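You operate a simulated robot arm through the tools that you are given. There is no shell and no other tool.

Carry out the task below with a simulated robot arm. There is one attempt and no reset: what you move stays moved.

## Task
Swap the slim meter and its grey block at position 40 for the grey link on the table.
Fine: meter into the long black tray, block on the table; clamp the link; the sensor stays parked and bypass 40 stays off. Set down upright: grey block.
Where things are to end (x, y in the base frame): slim meter within 30 mm of [260, 360]; grey block within 30 mm of [370, 240].

The check looks at the end state, three seconds after you hand in, the way a careful person would. Anything else that was tipped, shoved, dropped, spilled or broken makes it a failure.

## Robot
A 7-joint arm with a fingered hand, fixed in place. Base frame: the origin is on the floor under the middle of its stand, x ahead of it, y to its left, z up; the work surface is at about z = 660. Lengths are in mm, angles in rad, forces in N, time in s.
With the tool pointing down near the work surface it reaches from about 300 to 700 mm from the base axis. Its first joint turns from -2.897 to 2.897 rad. Payload 4 kg.
The TCP is the grasp point between the finger pads, 26 mm short of the fingertips. In the tool frame z runs along the fingers and y along their closing line. The gripper opens to 148 mm; its body begins 73 mm behind the TCP. The gripper is a hand of 3 fingers: y runs from the thumb to the fingers, the wrist lies at [0, 0, -239] in the tool frame, and closing takes about 1.5 s.
Orientation is told as [roll, pitch, yaw] about the base's x, y, z axes, in that order, counted from this pose: with the fingers straight down and closing along the base's y, the tool's x points along the base's -x, its y along +y and its z along -z.

## Interface
- The arm moves only by the tool send_rows. Its argument "series" is a list of rows, each a list of 6 numbers: the turn, a rotation vector about the tool's x, y, z in rad, then the shift along the tool's x, y, z in mm. In form: [[ax, ay, az, tx, ty, tz], ...]. A call has 1 to 20 rows; each row shifts and turns the commanded pose from where the row before left it, along the tool's axes as they then stand. "claw" is the closure, from 0 (fully open) to 1 (shut), set as the call begins (left out, the last holds). Each row takes 0.2 s and may step no farther than 50 mm and 0.15 rad from the row before; otherwise, or with a gripper value out of range, the whole call is refused. Where a pose cannot be reached the arm comes as near as it can. A force on the tool above 40 N (or 10 N above the force at the start of the call, whichever is more), or a blocked arm, ends the call early, and 0.2 s more pass. Each finger travels about 72 mm/s and halts on what it meets, pressing with about 33 N; the grip force reading is that of the motor and also rises with nothing between the fingers. The clock runs only during rows and for 0.2 s after the last one: add rows that do not move to give the fingers time. The reply holds the time, the measured pose of the TCP, the force on the tool along the base axes, the opening and the grip force, in the units named above and with some noise, with the torque about the TCP (base axes, N m) and any sound that the robot's microphone picked up, and new pictures: "show" is both (left out), scene, wrist or none.
- Cameras (640 x 400 px; columns grow to the right, rows downward): "scene" is fixed at [400.3, -498.9, 1389.1]; the picture's right is [0.99, -0.10, 0.00], its down [-0.05, -0.51, -0.86] and it looks along [0.09, 0.85, -0.51] (base axes); focal length 341 px, centre (320, 200). "wrist" rides on the gripper at [68, -39, -90] in the tool frame; the picture's right is [0.50, 0.87, 0.00], its down [-0.65, 0.38, -0.65] and it looks along [-0.57, 0.33, 0.76] (tool axes); focal length 222 px, centre (320, 200). There is no depth. A picture from a camera that has moved, and an enlarged one, comes with that camera's place and axes in the base frame and with its lens.
- slide_trunk(by): slides the trunk up (or, below 0, down) by that many mm; the arm rides with it, the base frame stays. It gives what a move gives, with no picture.
- set_fingers(finger1, finger2, thumb_bend): sets how far each is bent, from 0 (flat) to 100 (curled in); at 30 the hand is open as for a grip, at 70 the pads meet at the TCP. One left out holds its place. A second passes; each finger stops where it meets its share of the squeeze, and holds until it gets a number again. A gripper value or a shape takes the hand back. It gives what a move gives, with no picture; readings hold the bend of each and the force on the fingers (four entries, about 0 where the hand has none), thumb and palm.
- hand_shape(shape): the hand has 3 fingers and takes this shape, open, in about a second: jaw (thumb against the fingers, like two jaws); tri (thumb and two fingers); tip (a fingertip pinch); poke (one finger out to press); point (the index stretched); flat (the hand flat); cup (the hand cupped); fist (a fist). The gripper value then closes the fingers along that shape, each until it touches; the sizes above hold for jaw. It gives what a move gives, with no picture.
- zoom(camera, box): a new picture of the part [left, top, right, bottom] of that camera's present view, enlarged. The clock stands still meanwhile.
- sign_off(): hands the job in; it is judged then, once.

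Nothing tells you positions but the pictures and the camera data. Unless the task says otherwise, let go and move clear before handing in.

The tools are called after "Call:" as name(argument=value, ...) on one line, values as JSON. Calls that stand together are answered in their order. send_rows: Moves the arm, as the interface text tells. Its arguments: {"type":"object","properties":{"series":{"type":"array"},"claw":{"type":"number"},"show":{"type":"string","enum":["both","scene","wrist","none"]}},"required":["series"]} The other tools are called the same way: slide_trunk (by) moves the trunk up or down; hand_shape (shape) gives the hand a shape; set_fingers (finger1, finger2, thumb_bend) moves the fingers one by one; zoom (camera, box) takes an enlarged picture of a part of a camera's view; sign_off () hands the job in.

At the start:

```text
time_s: 0.0
ee_pos: [214.9, 345.5, 1208.7]
tcp_rot: [0.0, 0.0, 0.001]
wrist_force: [-0.8, -0.1, -0.1]
wrist_torque: [0.02, -0.02, 0.01]
finger_gap: 147.4
grip_force: 0.0
shape: jaw
bend: [30.0, 30.0, 30.0]
finger forces: [0.1, 0.0, 0.0, 0.0, 0.0, 0.0]
trunk travel left (down, up): [-525.0, 65.0]
```

scene: 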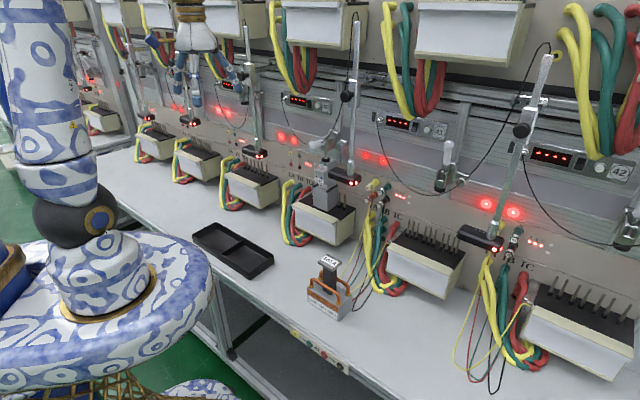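
wrist: 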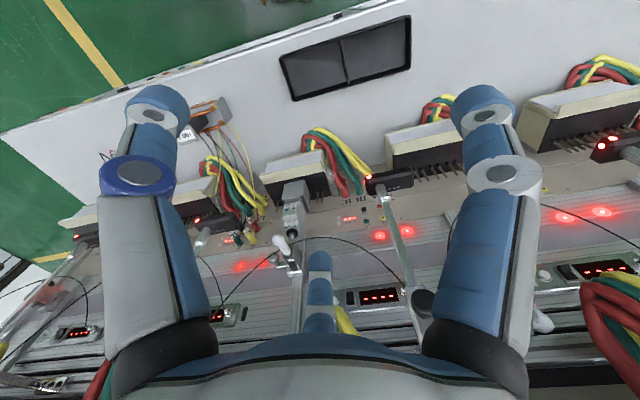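

I see a bench with a row of meter positions, a black tray, and a small orange-handled object on the table near the front. I'll look closer at each before moving.

Call:
zoom(camera="scene", box=[260, 130, 420, 230])

Call:
zoom(camera="scene", box=[270, 230, 400, 330])

Call:
zoom(camera="scene", box=[180, 200, 300, 290])

Call:
zoom(camera="scene", box=[260, 50, 480, 190])

Call:
zoom(camera="wrist", box=[160, 80, 420, 300])

```text
4.00 times, centred on (340, 180) of scene
camera zoom: at [400.3, -498.9, 1389.1], right [0.99, -0.1, 0.0], down [-0.05, -0.51, -0.86], along [0.09, 0.85, -0.51], focal length 1362 px, centre (240, 280)
```

zoom: 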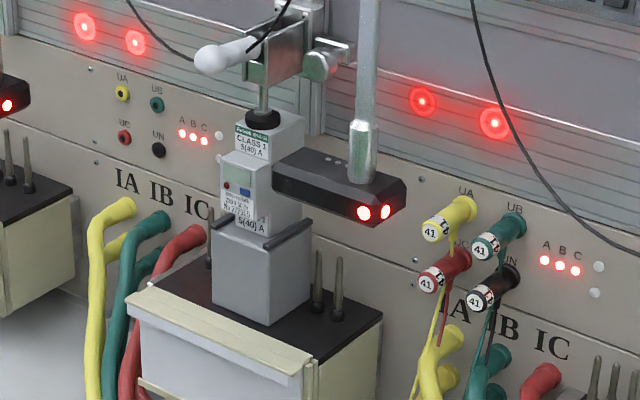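

```text
4.00 times, centred on (335, 280) of scene
camera zoom: at [400.3, -498.9, 1389.1], right [0.99, -0.1, 0.0], down [-0.05, -0.51, -0.86], along [0.09, 0.85, -0.51], focal length 1362 px, centre (260, -120)
```

zoom: 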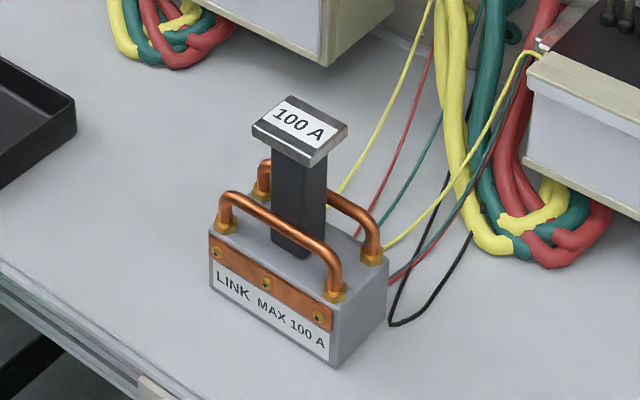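

```text
4.44 times, centred on (240, 245) of scene
camera zoom: at [400.3, -498.9, 1389.1], right [0.99, -0.1, 0.0], down [-0.05, -0.51, -0.86], along [0.09, 0.85, -0.51], focal length 1514 px, centre (676, 0)
```

zoom: 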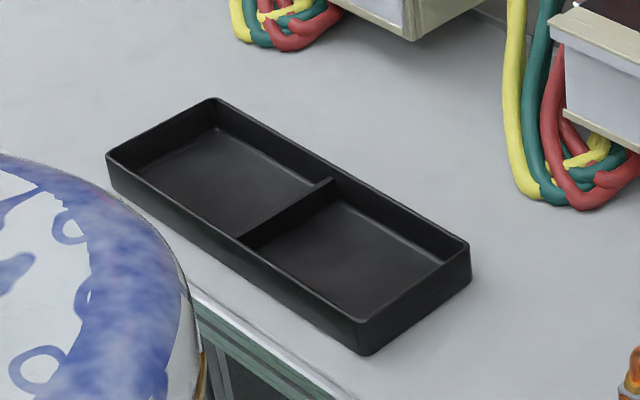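

```text
2.86 times, centred on (370, 120) of scene
camera zoom: at [400.3, -498.9, 1389.1], right [0.99, -0.1, 0.0], down [-0.05, -0.51, -0.86], along [0.09, 0.85, -0.51], focal length 973 px, centre (177, 429)
```

zoom: 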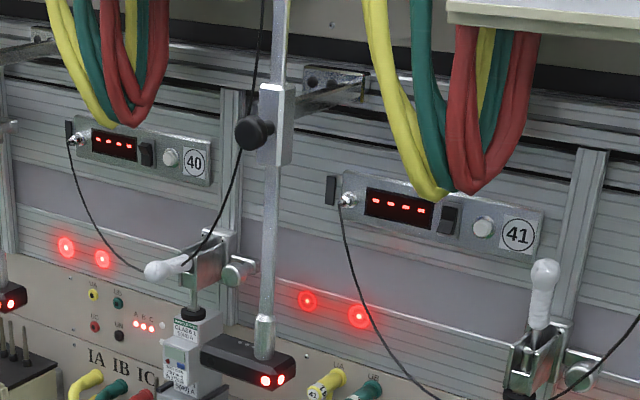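

```text
1.82 times, centred on (290, 190) of wrist
camera zoom: at [148.1, 306.0, 1299.7], right [-0.5, 0.87, 0.0], down [0.65, 0.38, 0.65], along [0.57, 0.33, -0.76], focal length 404 px, centre (374, 218)
```

zoom: 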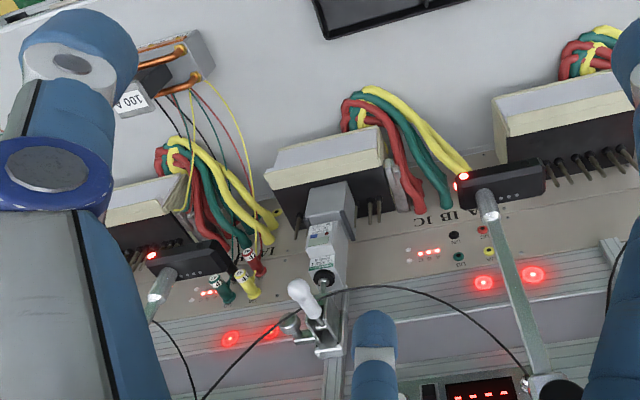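

I place the meter's clamp tip near (516, 444, 964), the link near (536, 125) on the table, and the right tray compartment near (260, 360). The bench runs at about 45° to the base axes. I'll move the hand somewhere clear where the wrist camera faces station 40.

Call:
send_rows(series=[[0, 0, 0, -38, -24, 10], [0, 0, 0, -38, -24, 10], [0, 0, 0, -38, -24, 10], [0, 0, 0, -38, -24, 10], [0, 0, 0, -38, -24, 10], [0, 0, -0.131, 0, 0, 0], [0, 0, -0.131, 0, 0, 0], [0, 0, -0.131, 0, 0, 0], [0, 0, -0.131, 0, 0, 0], [0, 0, -0.131, 0, 0, 0], [0, 0, -0.131, 0, 0, 0]], show="both")

```text
time_s: 2.4
ee_pos: [405.5, 225.5, 1158.6]
tcp_rot: [0.001, 0.001, 0.791]
wrist_force: [0.6, 0.1, -0.5]
wrist_torque: [0.02, -0.04, -0.01]
finger_gap: 147.9
grip_force: 0.0
shape: jaw
bend: [30.0, 30.0, 30.0]
finger forces: [0.0, 0.0, 0.1, 0.1, 0.0, 0.0]
trunk travel left (down, up): [-525.0, 65.0]
camera wrist: at [385.5, 149.7, 1249.2], right [-0.97, 0.25, 0.0], down [0.19, 0.73, 0.65], along [0.17, 0.63, -0.76], focal length 222 px, centre (320, 200)
```

scene: 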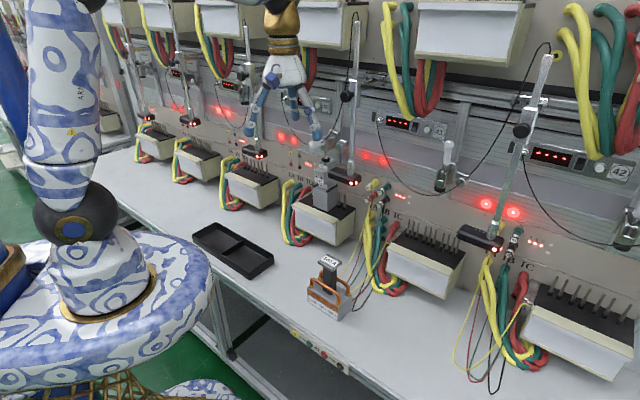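
wrist: 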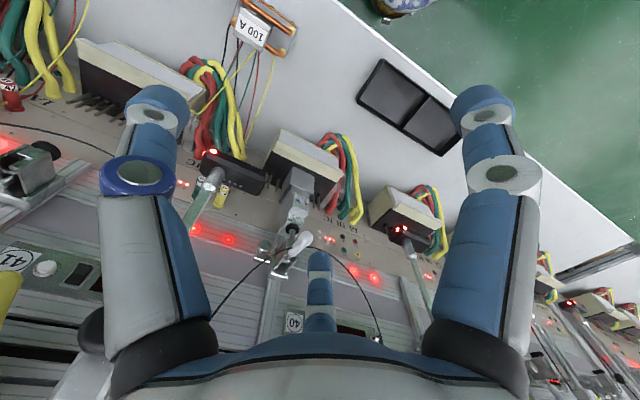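

The hand is facing the bench. Next I tilt the fingers up 45° toward the panel, so the camera looks almost level at station 40.

Call:
send_rows(series=[[0, -0.131, 0, 0, 0, 0], [0, -0.131, 0, 0, 0, 0], [0, -0.131, 0, 0, 0, 0], [0, -0.131, 0, 0, 0, 0], [0, -0.131, 0, 0, 0, 0], [0, -0.131, 0, 0, 0, 0]], show="both")

```text
time_s: 3.8
ee_pos: [405.8, 225.3, 1157.4]
tcp_rot: [-0.004, -0.788, 0.788]
wrist_force: [0.4, -0.1, -0.3]
wrist_torque: [-0.01, -0.03, 0.01]
finger_gap: 148.1
grip_force: 0.0
shape: jaw
bend: [30.0, 30.0, 30.0]
finger forces: [0.0, 0.0, 0.1, 0.0, 0.0, 0.0]
trunk travel left (down, up): [-525.0, 65.0]
camera wrist: at [354.8, 117.8, 1174.9], right [-0.86, 0.36, -0.36], down [-0.27, 0.27, 0.93], along [0.43, 0.89, -0.13], focal length 222 px, centre (320, 200)
```

scene: 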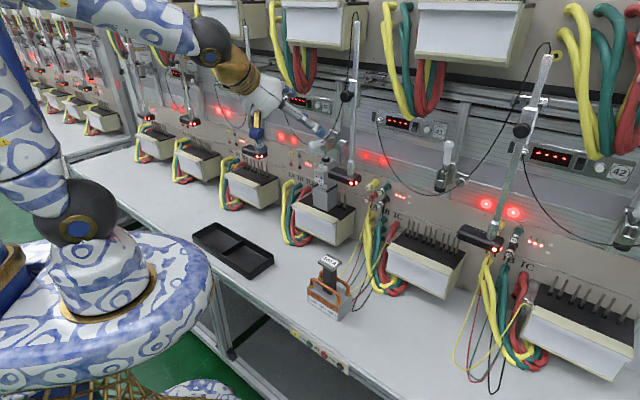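
wrist: 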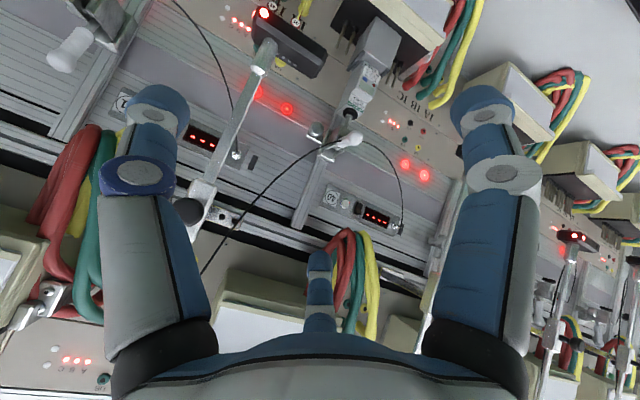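

The camera looks level but too high for the station. I'll slide the trunk down to bring the hand, and with it the camera, to the meter's height.

Call:
slide_trunk(by=-200)

Call:
send_rows(series=[[0, 0, 0, 0, 0, 0]], show="both")

```text
time_s: 6.0
ee_pos: [406.8, 224.7, 958.5]
tcp_rot: [0.0, -0.787, 0.787]
wrist_force: [0.0, -0.1, 0.2]
wrist_torque: [-0.04, -0.04, -0.02]
finger_gap: 147.9
grip_force: 0.2
shape: jaw
bend: [30.0, 30.0, 30.0]
finger forces: [0.0, 0.1, 0.0, 0.0, 0.0, 0.1]
trunk travel left (down, up): [-325.0, 265.0]
```

```text
time_s: 6.4
ee_pos: [405.4, 226.1, 958.1]
tcp_rot: [-0.001, -0.788, 0.788]
wrist_force: [0.0, -0.3, 0.2]
wrist_torque: [0.01, 0.01, -0.01]
finger_gap: 148.0
grip_force: 0.2
shape: jaw
bend: [30.0, 30.0, 30.0]
finger forces: [0.0, 0.1, 0.0, 0.1, 0.1, 0.1]
trunk travel left (down, up): [-325.0, 265.0]
camera wrist: at [354.8, 118.2, 975.0], right [-0.86, 0.36, -0.35], down [-0.27, 0.27, 0.93], along [0.43, 0.89, -0.13], focal length 222 px, centre (320, 200)
```

scene: 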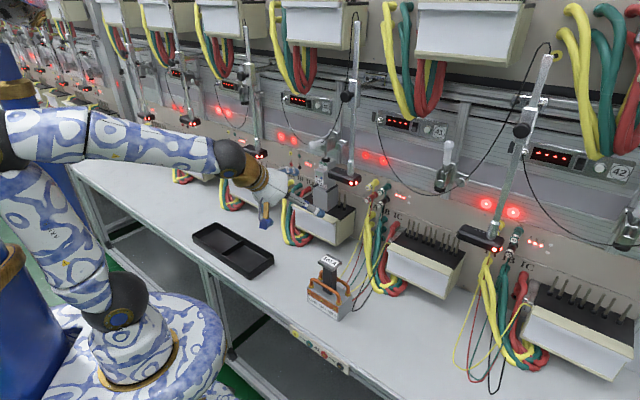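
wrist: 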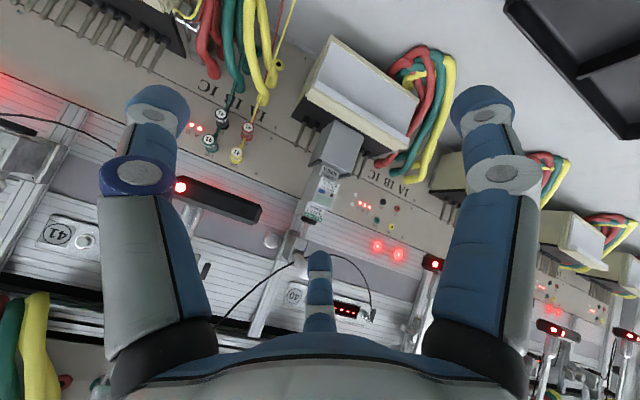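

The station is now framed, though the wrist picture is upside down. I'll enlarge the meter and clamp in both views.

Call:
zoom(camera="wrist", box=[240, 100, 400, 200])

Call:
zoom(camera="wrist", box=[240, 180, 400, 280])

Call:
zoom(camera="scene", box=[280, 130, 380, 200])

Call:
zoom(camera="scene", box=[380, 120, 500, 200])

```text
4.00 times, centred on (320, 150) of wrist
camera zoom: at [354.8, 118.2, 975.0], right [-0.86, 0.36, -0.35], down [-0.27, 0.27, 0.93], along [0.43, 0.89, -0.13], focal length 888 px, centre (320, 400)
```

zoom: 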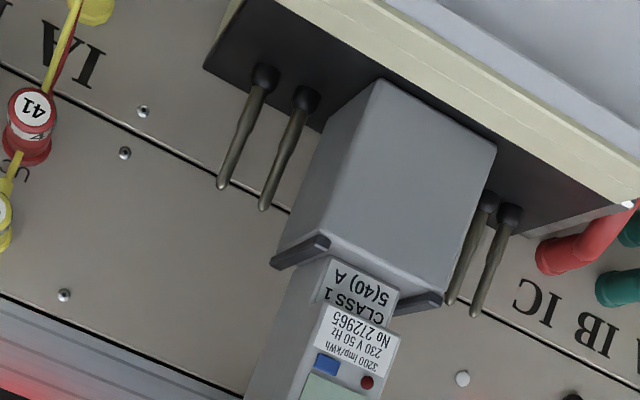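

```text
4.00 times, centred on (320, 230) of wrist
camera zoom: at [354.8, 118.2, 975.0], right [-0.86, 0.36, -0.35], down [-0.27, 0.27, 0.93], along [0.43, 0.89, -0.13], focal length 888 px, centre (320, 80)
```

zoom: 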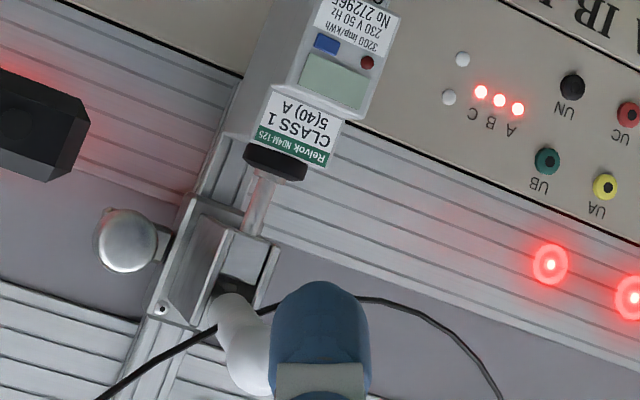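

```text
5.71 times, centred on (330, 165) of scene
camera zoom: at [400.3, -498.9, 1389.1], right [0.99, -0.1, 0.0], down [-0.05, -0.51, -0.86], along [0.09, 0.85, -0.51], focal length 1946 px, centre (263, 400)
```

zoom: 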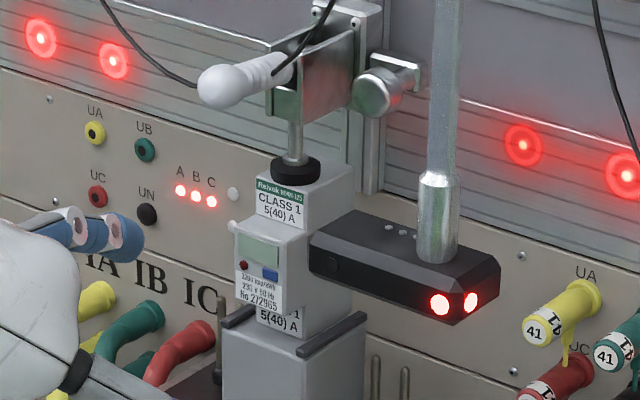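

```text
5.00 times, centred on (440, 160) of scene
camera zoom: at [400.3, -498.9, 1389.1], right [0.99, -0.1, 0.0], down [-0.05, -0.51, -0.86], along [0.09, 0.85, -0.51], focal length 1703 px, centre (-280, 400)
```

zoom: 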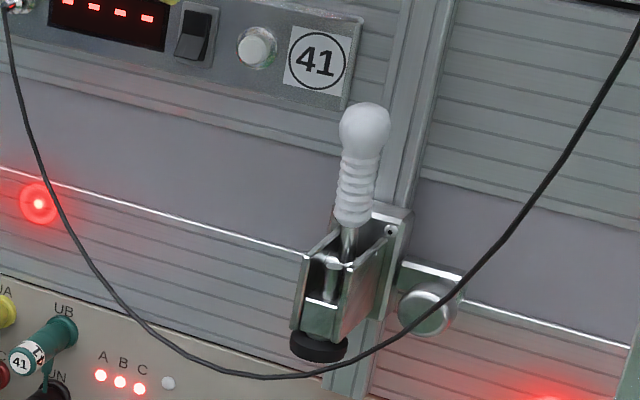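

The clamp tip rests on the meter at about (516, 445, 965). The grey block stands on the terminal top at z≈808, about 56 wide, 69 deep and 70 high. I need to know how the fingers close before planning the grip, so I'll test the hand in free air.

Call:
send_rows(series=[[0, 0, 0, 0, 0, 0], [0, 0, 0, 0, 0, 0], [0, 0, 0, 0, 0, 0], [0, 0, 0, 0, 0, 0], [0, 0, 0, 0, 0, 0], [0, 0, 0, 0, 0, 0], [0, 0, 0, 0, 0, 0]], claw=0.75, show="both")

```text
time_s: 8.0
ee_pos: [405.3, 225.9, 959.7]
tcp_rot: [0.0, -0.787, 0.787]
wrist_force: [-0.3, -0.2, 0.2]
wrist_torque: [-0.01, 0.0, -0.03]
finger_gap: 37.3
grip_force: 0.0
shape: jaw
bend: [76.0, 76.0, 70.0]
finger forces: [0.0, 0.1, 0.0, 0.1, 0.0, 0.0]
trunk travel left (down, up): [-325.0, 265.0]
camera wrist: at [354.8, 118.2, 974.9], right [-0.86, 0.36, -0.35], down [-0.27, 0.27, 0.93], along [0.43, 0.89, -0.13], focal length 222 px, centre (320, 200)
```

scene: 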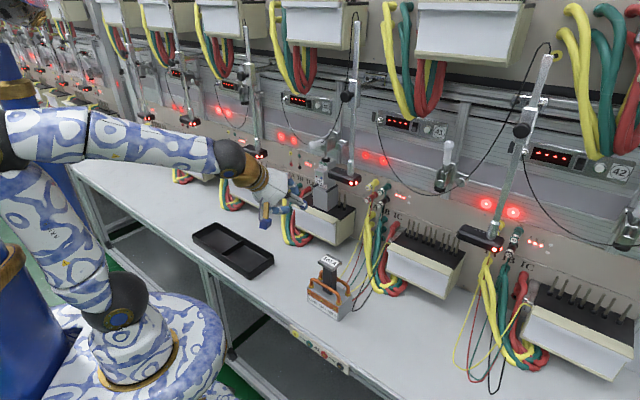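
wrist: 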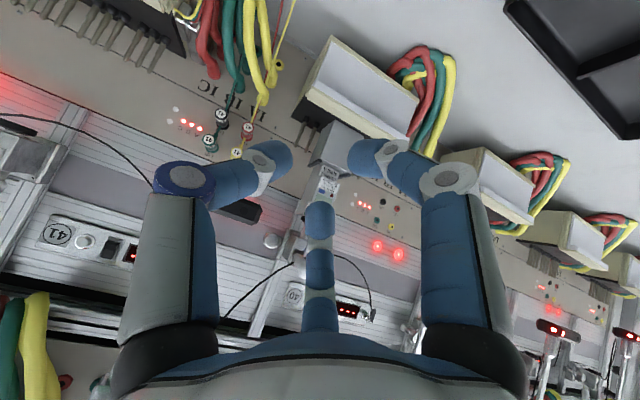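

The three fingers sit at 120° and close like a three-jaw chuck. I'll check the other hand shapes in free air to choose one for the handle and one for slim objects.

Call:
hand_shape(shape="tip")

Call:
send_rows(series=[[0, 0, 0, 0, 0, 0], [0, 0, 0, 0, 0, 0], [0, 0, 0, 0, 0, 0], [0, 0, 0, 0, 0, 0], [0, 0, 0, 0, 0, 0]], claw=0.6, show="wrist")

Call:
hand_shape(shape="poke")

Call:
send_rows(series=[[0, 0, 0, 0, 0, 0]], show="wrist")

Call:
hand_shape(shape="tri")

Call:
send_rows(series=[[0, 0, 0, 0, 0, 0], [0, 0, 0, 0, 0, 0], [0, 0, 0, 0, 0, 0], [0, 0, 0, 0, 0, 0], [0, 0, 0, 0, 0, 0]], claw=0.6, show="wrist")

```text
time_s: 8.9
ee_pos: [404.7, 224.9, 958.9]
tcp_rot: [0.0, -0.788, 0.786]
wrist_force: [-0.1, -0.8, -0.1]
wrist_torque: [0.01, -0.02, 0.0]
finger_gap: 147.9
grip_force: 0.1
shape: tip
bend: [30.0, 30.0, 30.0]
finger forces: [0.1, 0.1, 0.0, 0.0, 0.1, 0.1]
trunk travel left (down, up): [-325.0, 265.0]
```

```text
time_s: 10.1
ee_pos: [404.3, 224.8, 958.4]
tcp_rot: [-0.001, -0.786, 0.787]
wrist_force: [0.0, -0.5, 0.9]
wrist_torque: [-0.01, 0.02, 0.03]
finger_gap: 59.4
grip_force: 0.0
shape: tip
bend: [77.0, 77.0, 70.0]
finger forces: [0.1, 0.1, 0.0, 0.1, 0.0, 0.0]
trunk travel left (down, up): [-325.0, 265.0]
camera wrist: at [354.8, 118.2, 974.9], right [-0.86, 0.36, -0.35], down [-0.27, 0.27, 0.93], along [0.43, 0.89, -0.13], focal length 222 px, centre (320, 200)
```

wrist: 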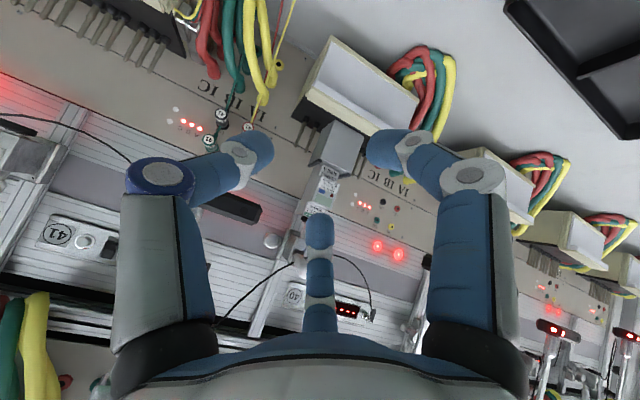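

```text
time_s: 11.0
ee_pos: [406.1, 224.7, 959.3]
tcp_rot: [-0.001, -0.787, 0.786]
wrist_force: [-1.0, -0.4, 0.0]
wrist_torque: [0.02, 0.01, -0.02]
finger_gap: 0.0
grip_force: 0.0
shape: poke
bend: [100.0, 100.0, 40.0]
finger forces: [0.1, 0.0, 0.1, 0.0, 0.0, 0.0]
trunk travel left (down, up): [-325.0, 265.0]
```

```text
time_s: 11.4
ee_pos: [405.5, 224.5, 958.8]
tcp_rot: [0.0, -0.786, 0.786]
wrist_force: [-0.8, 0.5, -0.3]
wrist_torque: [-0.01, -0.01, 0.02]
finger_gap: 0.2
grip_force: 0.0
shape: poke
bend: [100.0, 100.0, 40.0]
finger forces: [0.0, 0.0, 0.0, 0.0, 0.1, 0.0]
trunk travel left (down, up): [-325.0, 265.0]
camera wrist: at [354.8, 118.2, 974.9], right [-0.86, 0.36, -0.35], down [-0.27, 0.27, 0.93], along [0.43, 0.89, -0.13], focal length 222 px, centre (320, 200)
```

wrist: 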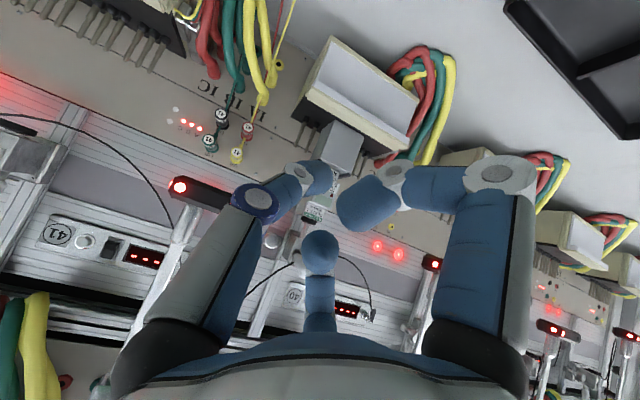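

```text
time_s: 12.3
ee_pos: [406.5, 225.4, 958.6]
tcp_rot: [0.001, -0.787, 0.788]
wrist_force: [-0.3, -0.6, 0.0]
wrist_torque: [-0.01, 0.02, -0.03]
finger_gap: 148.1
grip_force: 0.0
shape: tri
bend: [30.0, 30.0, 30.0]
finger forces: [0.0, 0.1, 0.1, 0.1, 0.0, 0.0]
trunk travel left (down, up): [-325.0, 265.0]
```

```text
time_s: 13.5
ee_pos: [406.1, 226.0, 958.4]
tcp_rot: [0.0, -0.786, 0.788]
wrist_force: [-0.3, -0.6, 0.3]
wrist_torque: [0.02, 0.01, -0.01]
finger_gap: 59.7
grip_force: 0.0
shape: tri
bend: [77.0, 77.0, 70.0]
finger forces: [0.0, 0.1, 0.0, 0.0, 0.0, 0.0]
trunk travel left (down, up): [-325.0, 265.0]
camera wrist: at [354.8, 118.2, 974.9], right [-0.86, 0.36, -0.35], down [-0.27, 0.27, 0.93], along [0.43, 0.89, -0.13], focal length 222 px, centre (320, 200)
```

wrist: 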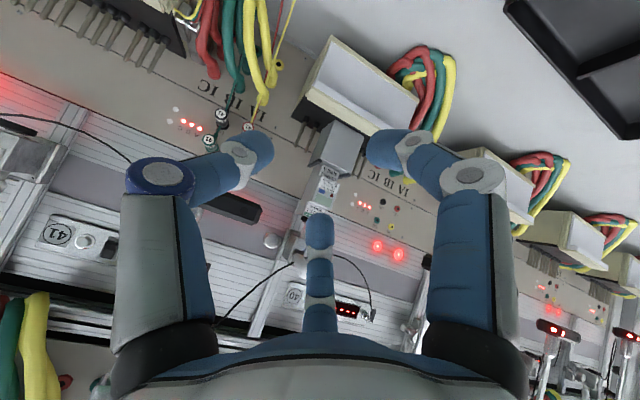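

Every grip shape closes as a three-finger chuck, and only "poke" differs. I'll go back to jaw and take closer measurements of the meter top, clamp, sensor and link.

Call:
hand_shape(shape="jaw")

Call:
zoom(camera="scene", box=[305, 135, 353, 165])

Call:
zoom(camera="scene", box=[305, 160, 353, 190])

Call:
zoom(camera="scene", box=[298, 180, 362, 220])

Call:
zoom(camera="scene", box=[304, 248, 368, 288])

Call:
zoom(camera="scene", box=[304, 284, 368, 324])

Call:
zoom(camera="wrist", box=[150, 150, 310, 250])

```text
time_s: 14.4
ee_pos: [405.1, 225.9, 958.9]
tcp_rot: [0.002, -0.787, 0.786]
wrist_force: [0.1, -1.3, 0.1]
wrist_torque: [0.03, 0.01, -0.05]
finger_gap: 147.9
grip_force: 0.1
shape: jaw
bend: [30.0, 30.0, 30.0]
finger forces: [0.1, 0.0, 0.1, 0.0, 0.1, 0.0]
trunk travel left (down, up): [-325.0, 265.0]
```

```text
13.33 times, centred on (329, 150) of scene
camera zoom: at [400.3, -498.9, 1389.1], right [0.99, -0.1, 0.0], down [-0.05, -0.51, -0.86], along [0.09, 0.85, -0.51], focal length 4541 px, centre (200, 867)
```

zoom: 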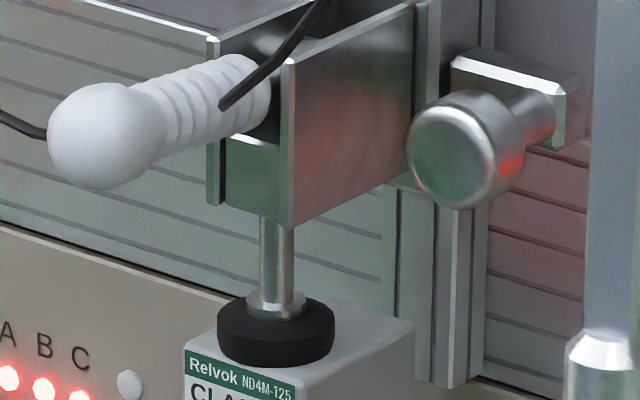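

```text
13.33 times, centred on (329, 175) of scene
camera zoom: at [400.3, -498.9, 1389.1], right [0.99, -0.1, 0.0], down [-0.05, -0.51, -0.86], along [0.09, 0.85, -0.51], focal length 4541 px, centre (200, 533)
```

zoom: 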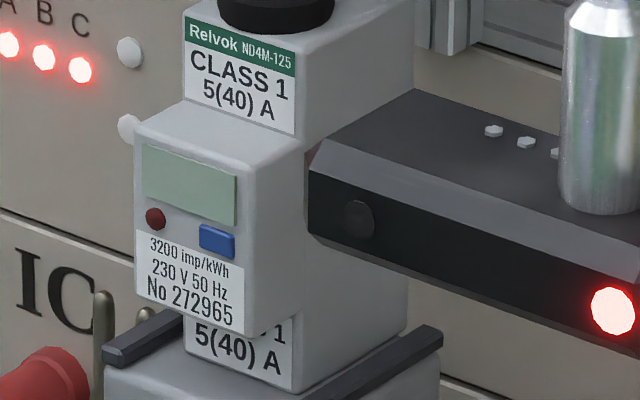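

```text
10.00 times, centred on (330, 200) of scene
camera zoom: at [400.3, -498.9, 1389.1], right [0.99, -0.1, 0.0], down [-0.05, -0.51, -0.86], along [0.09, 0.85, -0.51], focal length 3406 px, centre (220, 200)
```

zoom: 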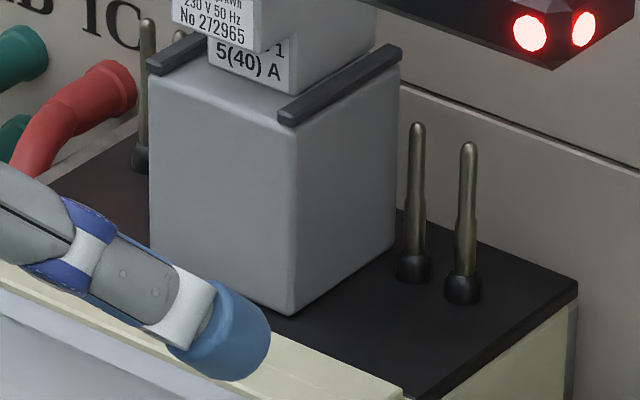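

```text
10.00 times, centred on (336, 268) of scene
camera zoom: at [400.3, -498.9, 1389.1], right [0.99, -0.1, 0.0], down [-0.05, -0.51, -0.86], along [0.09, 0.85, -0.51], focal length 3406 px, centre (160, -480)
```

zoom: 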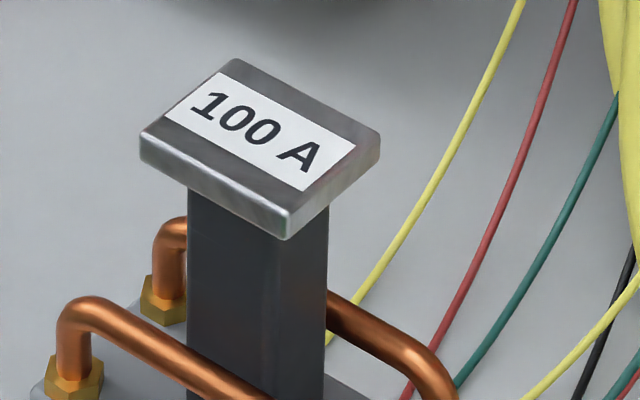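

```text
10.00 times, centred on (336, 304) of scene
camera zoom: at [400.3, -498.9, 1389.1], right [0.99, -0.1, 0.0], down [-0.05, -0.51, -0.86], along [0.09, 0.85, -0.51], focal length 3406 px, centre (160, -840)
```

zoom: 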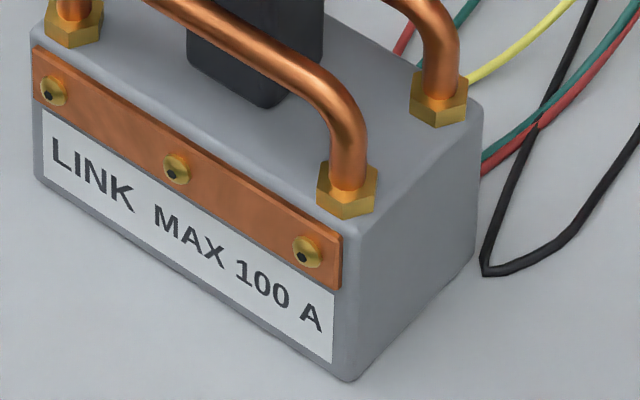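

```text
4.00 times, centred on (230, 200) of wrist
camera zoom: at [354.8, 118.2, 974.9], right [-0.86, 0.36, -0.35], down [-0.27, 0.27, 0.93], along [0.43, 0.89, -0.13], focal length 888 px, centre (680, 200)
```

zoom: 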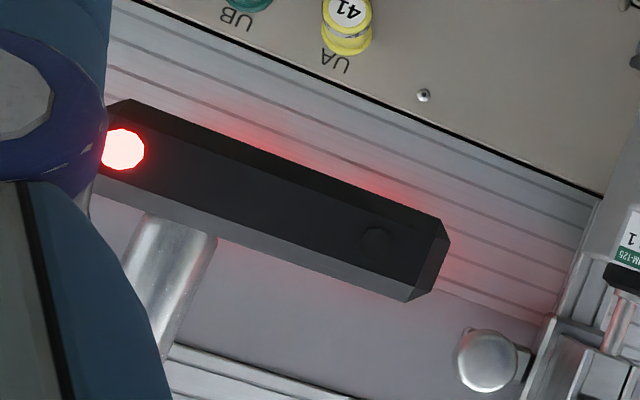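

The pins at station 40 stand about 55 mm above the terminal top. The link's base is about 100 mm wide, so I need the full pin layout, and I'll look at empty stations 41 and 42 for it.

Call:
zoom(camera="scene", box=[376, 210, 472, 270])

Call:
zoom(camera="scene", box=[520, 265, 640, 340])

Call:
zoom(camera="scene", box=[410, 135, 474, 175])

Call:
zoom(camera="scene", box=[416, 160, 480, 200])

Call:
zoom(camera="scene", box=[270, 180, 366, 240])

```text
6.67 times, centred on (424, 240) of scene
camera zoom: at [400.3, -498.9, 1389.1], right [0.99, -0.1, 0.0], down [-0.05, -0.51, -0.86], along [0.09, 0.85, -0.51], focal length 2271 px, centre (-373, -67)
```

zoom: 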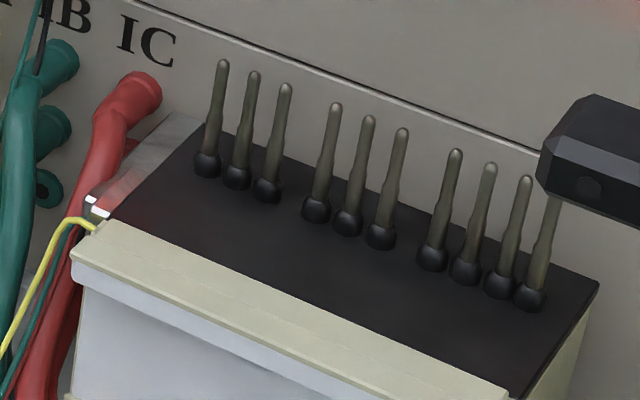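

```text
5.33 times, centred on (580, 302) of scene
camera zoom: at [400.3, -498.9, 1389.1], right [0.99, -0.1, 0.0], down [-0.05, -0.51, -0.86], along [0.09, 0.85, -0.51], focal length 1816 px, centre (-1067, -347)
```

zoom: 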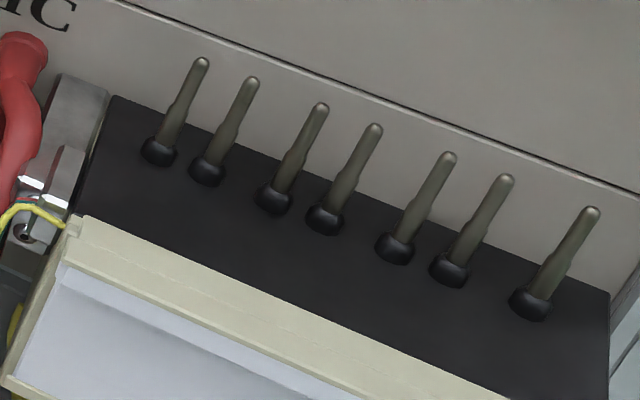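

```text
10.00 times, centred on (442, 155) of scene
camera zoom: at [400.3, -498.9, 1389.1], right [0.99, -0.1, 0.0], down [-0.05, -0.51, -0.86], along [0.09, 0.85, -0.51], focal length 3406 px, centre (-900, 650)
```

zoom: 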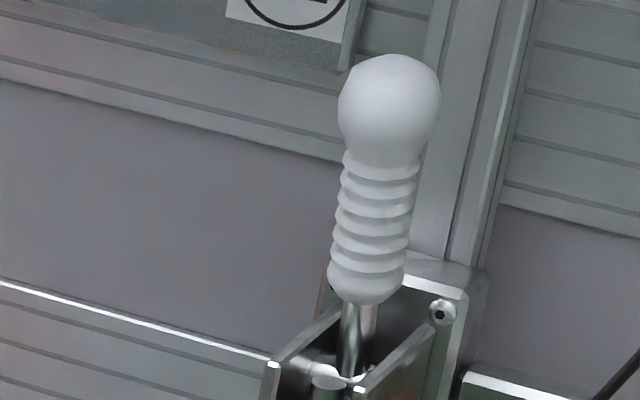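

```text
10.00 times, centred on (448, 180) of scene
camera zoom: at [400.3, -498.9, 1389.1], right [0.99, -0.1, 0.0], down [-0.05, -0.51, -0.86], along [0.09, 0.85, -0.51], focal length 3406 px, centre (-960, 400)
```

zoom: 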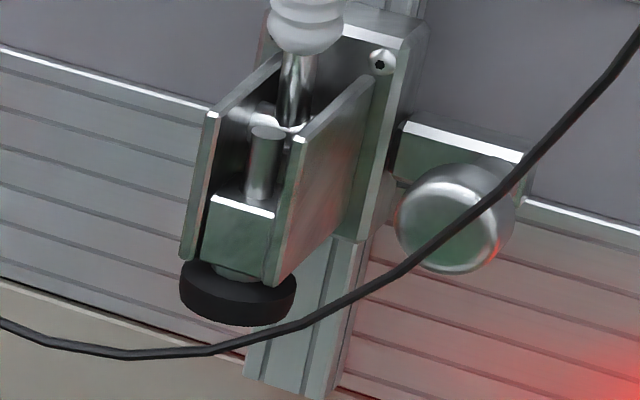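

```text
6.67 times, centred on (318, 210) of scene
camera zoom: at [400.3, -498.9, 1389.1], right [0.99, -0.1, 0.0], down [-0.05, -0.51, -0.86], along [0.09, 0.85, -0.51], focal length 2271 px, centre (333, 133)
```

zoom: 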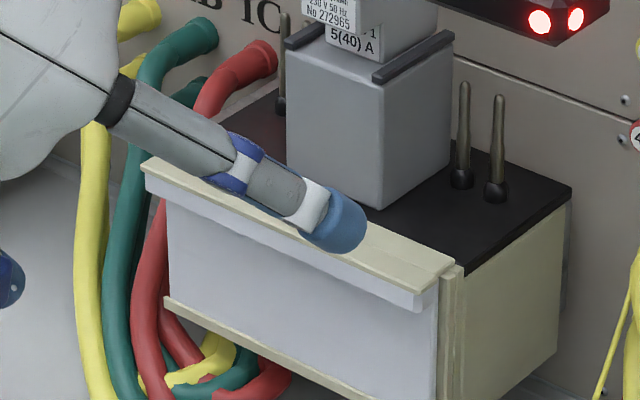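

I now place the clamp handle pointing straight at the robot, with its knob at about (475, 403, 1030). The open clamp at 41 shows the handle must go up about 72° to release. I'll use the poke finger and come in below the knob from the front.

Call:
hand_shape(shape="poke")

Call:
send_rows(series=[[0, 0, 0, -25.6, 19, 16.4], [0, 0, 0, -25.6, 19, 16.4], [0, 0, 0, -25.6, 19, 16.4], [0, 0, 0, -25.6, 19, 16.4], [0, -0.131, 0, 0, 0, 0], [0, -0.131, 0, 0, 0, 0], [0, -0.131, 0, 0, 0, 0], [0, -0.131, 0, 0, 0, 0], [0, -0.131, 0, 0, 0, 0], [0, -0.13, 0, 0, 0, 0]], show="both")

```text
time_s: 15.3
ee_pos: [406.5, 225.7, 957.9]
tcp_rot: [0.0, -0.788, 0.787]
wrist_force: [0.7, 0.1, -0.2]
wrist_torque: [0.02, -0.03, -0.02]
finger_gap: 0.0
grip_force: 0.0
shape: poke
bend: [100.0, 100.0, 40.0]
finger forces: [0.0, 0.1, 0.1, 0.0, 0.1, 0.0]
trunk travel left (down, up): [-325.0, 265.0]
```

```text
time_s: 17.5
ee_pos: [433.7, 362.9, 997.4]
tcp_rot: [-0.14, -1.506, 0.931]
wrist_force: [1.2, -0.2, 0.3]
wrist_torque: [0.0, 0.03, 0.0]
finger_gap: 0.0
grip_force: 0.0
shape: poke
bend: [100.0, 100.0, 40.0]
finger forces: [0.1, 0.0, 0.0, 0.0, 0.0, 0.0]
out of reach, approached as far as the arm can: row 7
trunk travel left (down, up): [-325.0, 265.0]
camera wrist: at [396.0, 267.6, 937.3], right [-0.64, 0.58, -0.51], down [-0.7, -0.17, 0.69], along [0.32, 0.8, 0.51], focal length 222 px, centre (320, 200)
```

scene: 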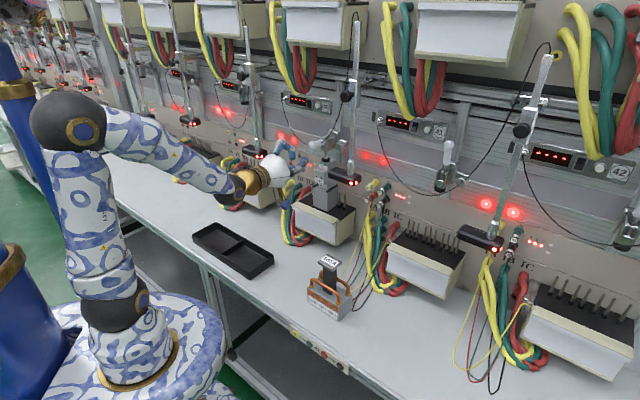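
wrist: 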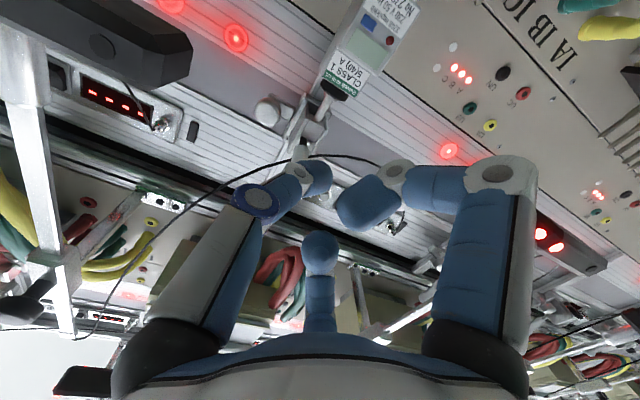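

The arm came just short of fully horizontal, since the wrist is near its limit. Raising the hand and lowering the trunk further should ease that joint.

Call:
send_rows(series=[[0, 0, 0, -25, 0, 0], [0, 0, 0, -25, 0, 0], [0, 0, 0, -25, 0, 0]], show="none")

Call:
slide_trunk(by=-75)

Call:
send_rows(series=[[0, 0, 0, -25, 0, 0], [0, 0, 0, -25, 0, 0], [0, 0, 0, -25, 0, 0]], show="none")

Call:
slide_trunk(by=-75)

Call:
send_rows(series=[[0, 0, 0, 0, 0, 0]], show="both")

```text
time_s: 18.3
ee_pos: [436.4, 367.2, 1072.2]
tcp_rot: [-0.147, -1.503, 0.939]
wrist_force: [0.5, 0.2, 0.0]
wrist_torque: [-0.02, -0.02, 0.0]
finger_gap: 0.0
grip_force: 0.0
shape: poke
bend: [100.0, 100.0, 40.0]
finger forces: [0.1, 0.0, 0.0, 0.0, 0.0, 0.0]
trunk travel left (down, up): [-325.0, 265.0]
```

```text
time_s: 19.4
ee_pos: [437.7, 367.6, 996.8]
tcp_rot: [-0.144, -1.505, 0.937]
wrist_force: [0.2, 0.4, -0.1]
wrist_torque: [-0.03, 0.0, -0.01]
finger_gap: 0.2
grip_force: 0.1
shape: poke
bend: [100.0, 100.0, 40.0]
finger forces: [0.0, 0.0, 0.0, 0.0, 0.0, 0.1]
trunk travel left (down, up): [-250.0, 340.0]
```

```text
time_s: 20.2
ee_pos: [439.3, 371.8, 1072.1]
tcp_rot: [-0.144, -1.506, 0.937]
wrist_force: [1.0, 0.2, -0.4]
wrist_torque: [0.0, -0.03, -0.01]
finger_gap: 0.3
grip_force: 0.1
shape: poke
bend: [100.0, 100.0, 40.0]
finger forces: [0.0, 0.0, 0.1, 0.0, 0.0, 0.0]
trunk travel left (down, up): [-250.0, 340.0]
```

```text
time_s: 21.3
ee_pos: [439.5, 370.8, 996.7]
tcp_rot: [-0.143, -1.504, 0.936]
wrist_force: [-0.6, -0.4, 0.7]
wrist_torque: [0.03, -0.05, 0.0]
finger_gap: 0.2
grip_force: 0.0
shape: poke
bend: [100.0, 100.0, 40.0]
finger forces: [0.0, 0.0, 0.0, 0.0, 0.0, 0.0]
trunk travel left (down, up): [-175.0, 415.0]
```

```text
time_s: 21.7
ee_pos: [439.0, 371.9, 996.7]
tcp_rot: [-0.142, -1.504, 0.937]
wrist_force: [0.9, 0.1, 0.2]
wrist_torque: [0.01, -0.02, 0.02]
finger_gap: 0.0
grip_force: 0.1
shape: poke
bend: [100.0, 100.0, 40.0]
finger forces: [0.0, 0.0, 0.0, 0.0, 0.0, 0.1]
trunk travel left (down, up): [-175.0, 415.0]
camera wrist: at [401.6, 276.1, 935.7], right [-0.64, 0.58, -0.51], down [-0.7, -0.16, 0.69], along [0.32, 0.8, 0.51], focal length 222 px, centre (320, 200)
```

scene: 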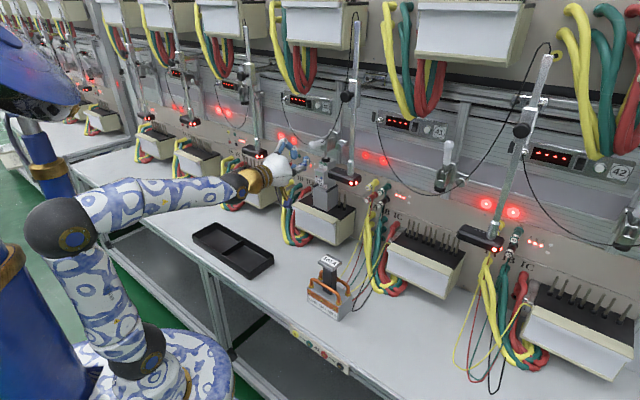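
wrist: 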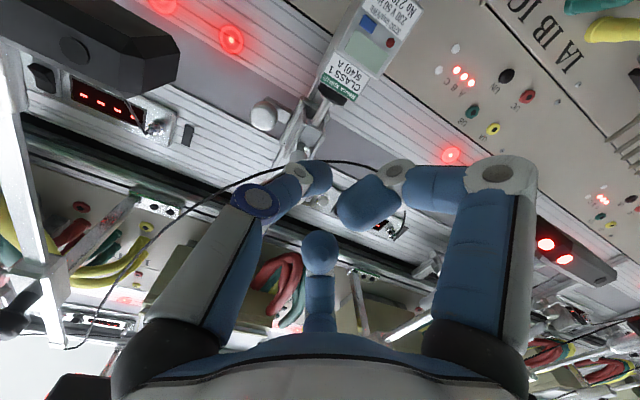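

The forearm is now nearly level, so the wrist has more room. I'll zoom in to see the poke finger relative to the handle.

Call:
zoom(camera="scene", box=[264, 130, 360, 190])

Call:
zoom(camera="wrist", box=[220, 60, 420, 240])

```text
6.67 times, centred on (312, 160) of scene
camera zoom: at [400.3, -498.9, 1389.1], right [0.99, -0.1, 0.0], down [-0.05, -0.51, -0.86], along [0.09, 0.85, -0.51], focal length 2271 px, centre (373, 467)
```

zoom: 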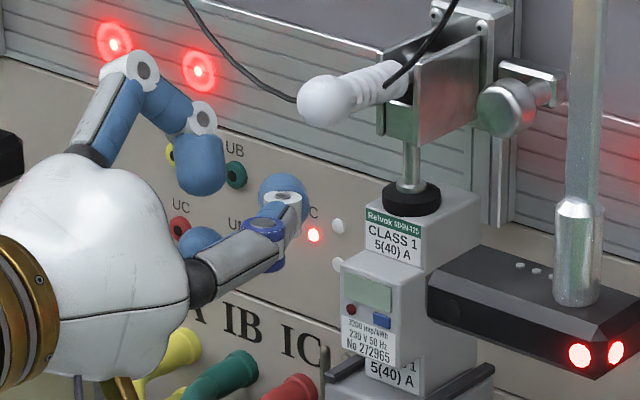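

```text
2.22 times, centred on (320, 150) of wrist
camera zoom: at [401.6, 276.1, 935.7], right [-0.64, 0.58, -0.51], down [-0.7, -0.16, 0.69], along [0.32, 0.8, 0.51], focal length 494 px, centre (320, 311)
```

zoom: 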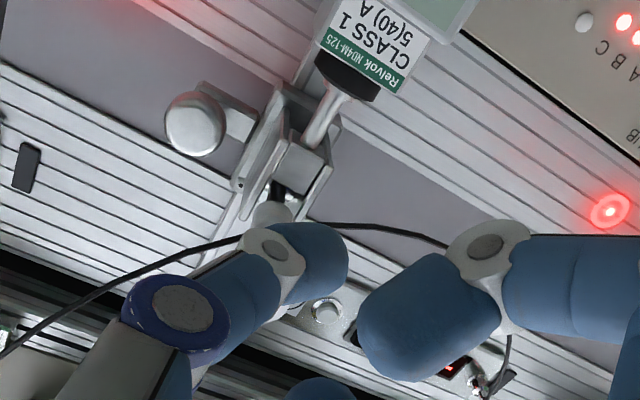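

The poke finger tip is about 26 mm ahead of the TCP and about 13 mm below the knob. I'll level the tool and slide it forward under the knob without touching.

Call:
send_rows(series=[[0, -0.062, 0, 0, 0, 0], [0, 0, 0, 0, -1.4, 18], [0, 0, 0, 0, -1.4, 18]], show="both")

Call:
zoom(camera="scene", box=[280, 130, 360, 180])

```text
time_s: 22.5
ee_pos: [466.1, 396.2, 995.1]
tcp_rot: [-1.25, -1.559, 2.043]
wrist_force: [-0.5, -0.6, -0.3]
wrist_torque: [-0.01, -0.01, 0.0]
finger_gap: 0.0
grip_force: 0.1
shape: poke
bend: [100.0, 100.0, 40.0]
finger forces: [0.1, 0.0, 0.0, 0.0, 0.1, 0.1]
trunk travel left (down, up): [-175.0, 415.0]
camera wrist: at [431.5, 303.2, 930.0], right [-0.61, 0.6, -0.51], down [-0.73, -0.19, 0.65], along [0.3, 0.77, 0.56], focal length 222 px, centre (320, 200)
```

scene: 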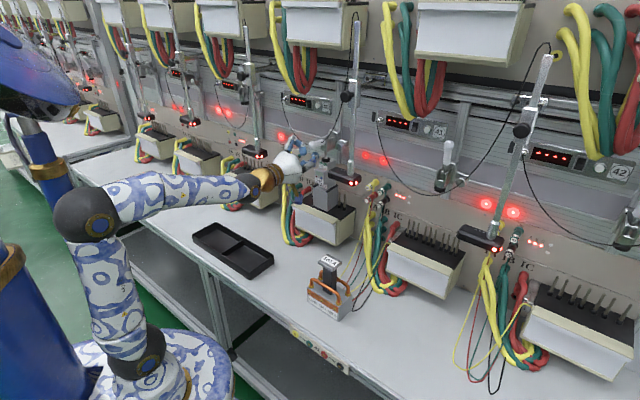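
wrist: 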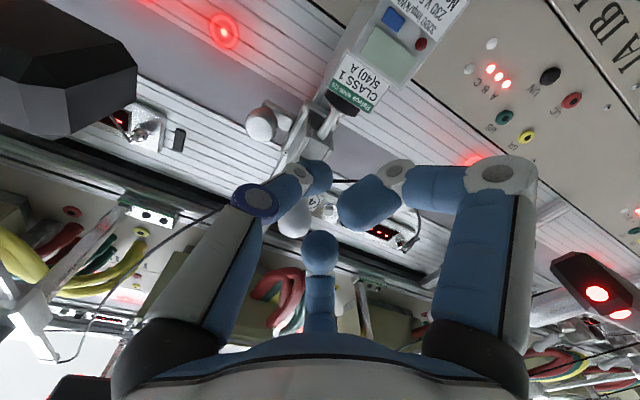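

```text
8.00 times, centred on (320, 155) of scene
camera zoom: at [400.3, -498.9, 1389.1], right [0.99, -0.1, 0.0], down [-0.05, -0.51, -0.86], along [0.09, 0.85, -0.51], focal length 2725 px, centre (320, 560)
```

zoom: 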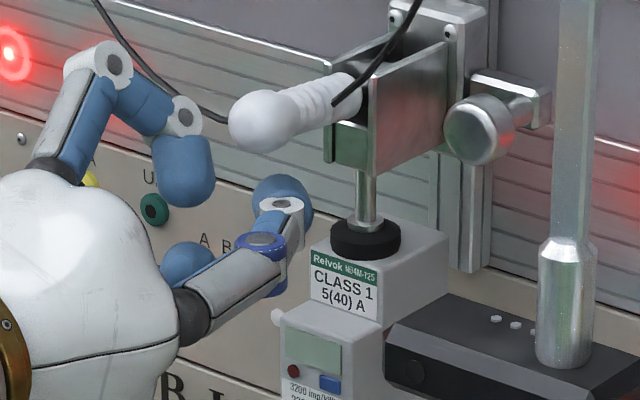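

The tip is under the knob, about 13 mm below it. I'll lift the handle gently in small steps and watch the force.

Call:
send_rows(series=[[0, 0, 0, -8, 0, 0], [0, 0, 0, -8, 0, 0], [0, 0, 0, -6, 0, 0], [0, 0, 0, -6, 0, 0], [0, 0, 0, -6, 0, 0]], show="scene")

Call:
zoom(camera="scene", box=[280, 120, 360, 170])

```text
time_s: 23.7
ee_pos: [467.5, 396.2, 1031.3]
tcp_rot: [-1.283, -1.563, 2.075]
wrist_force: [1.3, -0.4, -0.4]
wrist_torque: [-0.02, -0.01, 0.02]
finger_gap: 0.0
grip_force: 0.0
shape: poke
bend: [100.0, 100.0, 40.0]
finger forces: [0.1, 0.0, 0.1, 0.0, 0.0, 0.0]
trunk travel left (down, up): [-175.0, 415.0]
```

scene: 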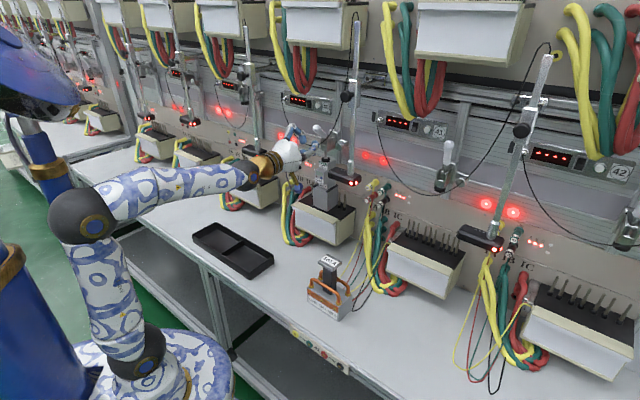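

```text
8.00 times, centred on (320, 145) of scene
camera zoom: at [400.3, -498.9, 1389.1], right [0.99, -0.1, 0.0], down [-0.05, -0.51, -0.86], along [0.09, 0.85, -0.51], focal length 2725 px, centre (320, 640)
```

zoom: 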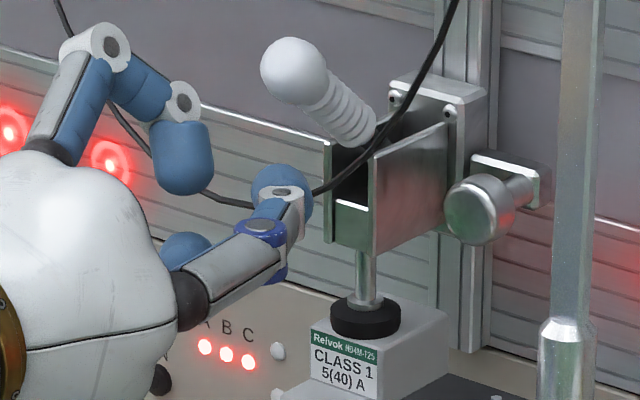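

The handle is already about halfway up, with almost no resistance. I'll follow the arc forward and up to finish opening it.

Call:
send_rows(series=[[0, 0, 0, -10, 0, 2], [0, 0, 0, -10, 0, 3], [0, 0, 0, -10, 0, 6], [0, 0, 0, -10, 0, 8], [0, 0, 0, -7, 0, 8], [0, 0, 0, -6, 0, 8]], show="scene")

Call:
zoom(camera="scene", box=[280, 110, 360, 160])

```text
time_s: 25.1
ee_pos: [490.1, 421.1, 1083.8]
tcp_rot: [-1.238, -1.561, 2.032]
wrist_force: [0.0, 0.0, -0.6]
wrist_torque: [-0.03, 0.0, 0.02]
finger_gap: 0.3
grip_force: 0.0
shape: poke
bend: [100.0, 100.0, 40.0]
finger forces: [0.1, 0.1, 0.1, 0.0, 0.0, 0.1]
trunk travel left (down, up): [-175.0, 415.0]
```

scene: 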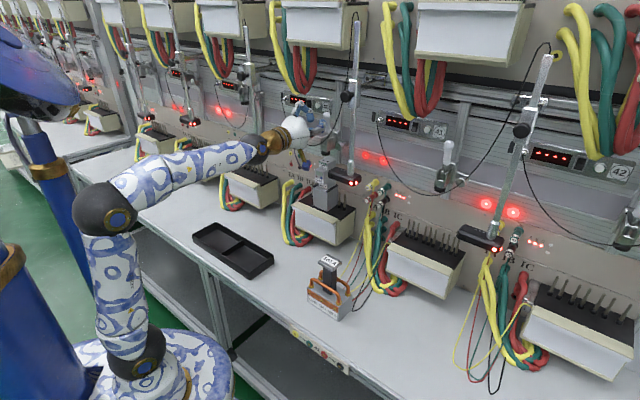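

```text
8.00 times, centred on (320, 135) of scene
camera zoom: at [400.3, -498.9, 1389.1], right [0.99, -0.1, 0.0], down [-0.05, -0.51, -0.86], along [0.09, 0.85, -0.51], focal length 2725 px, centre (320, 720)
```

zoom: 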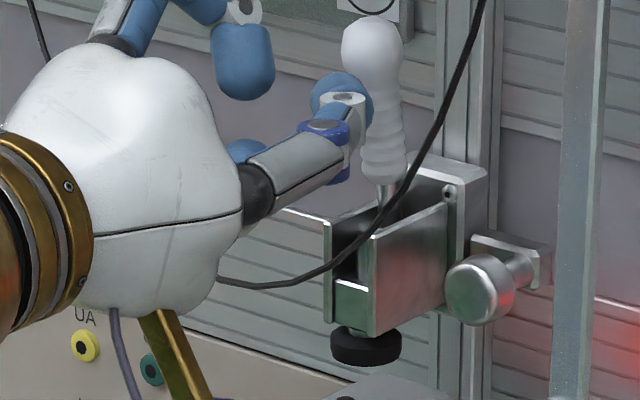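

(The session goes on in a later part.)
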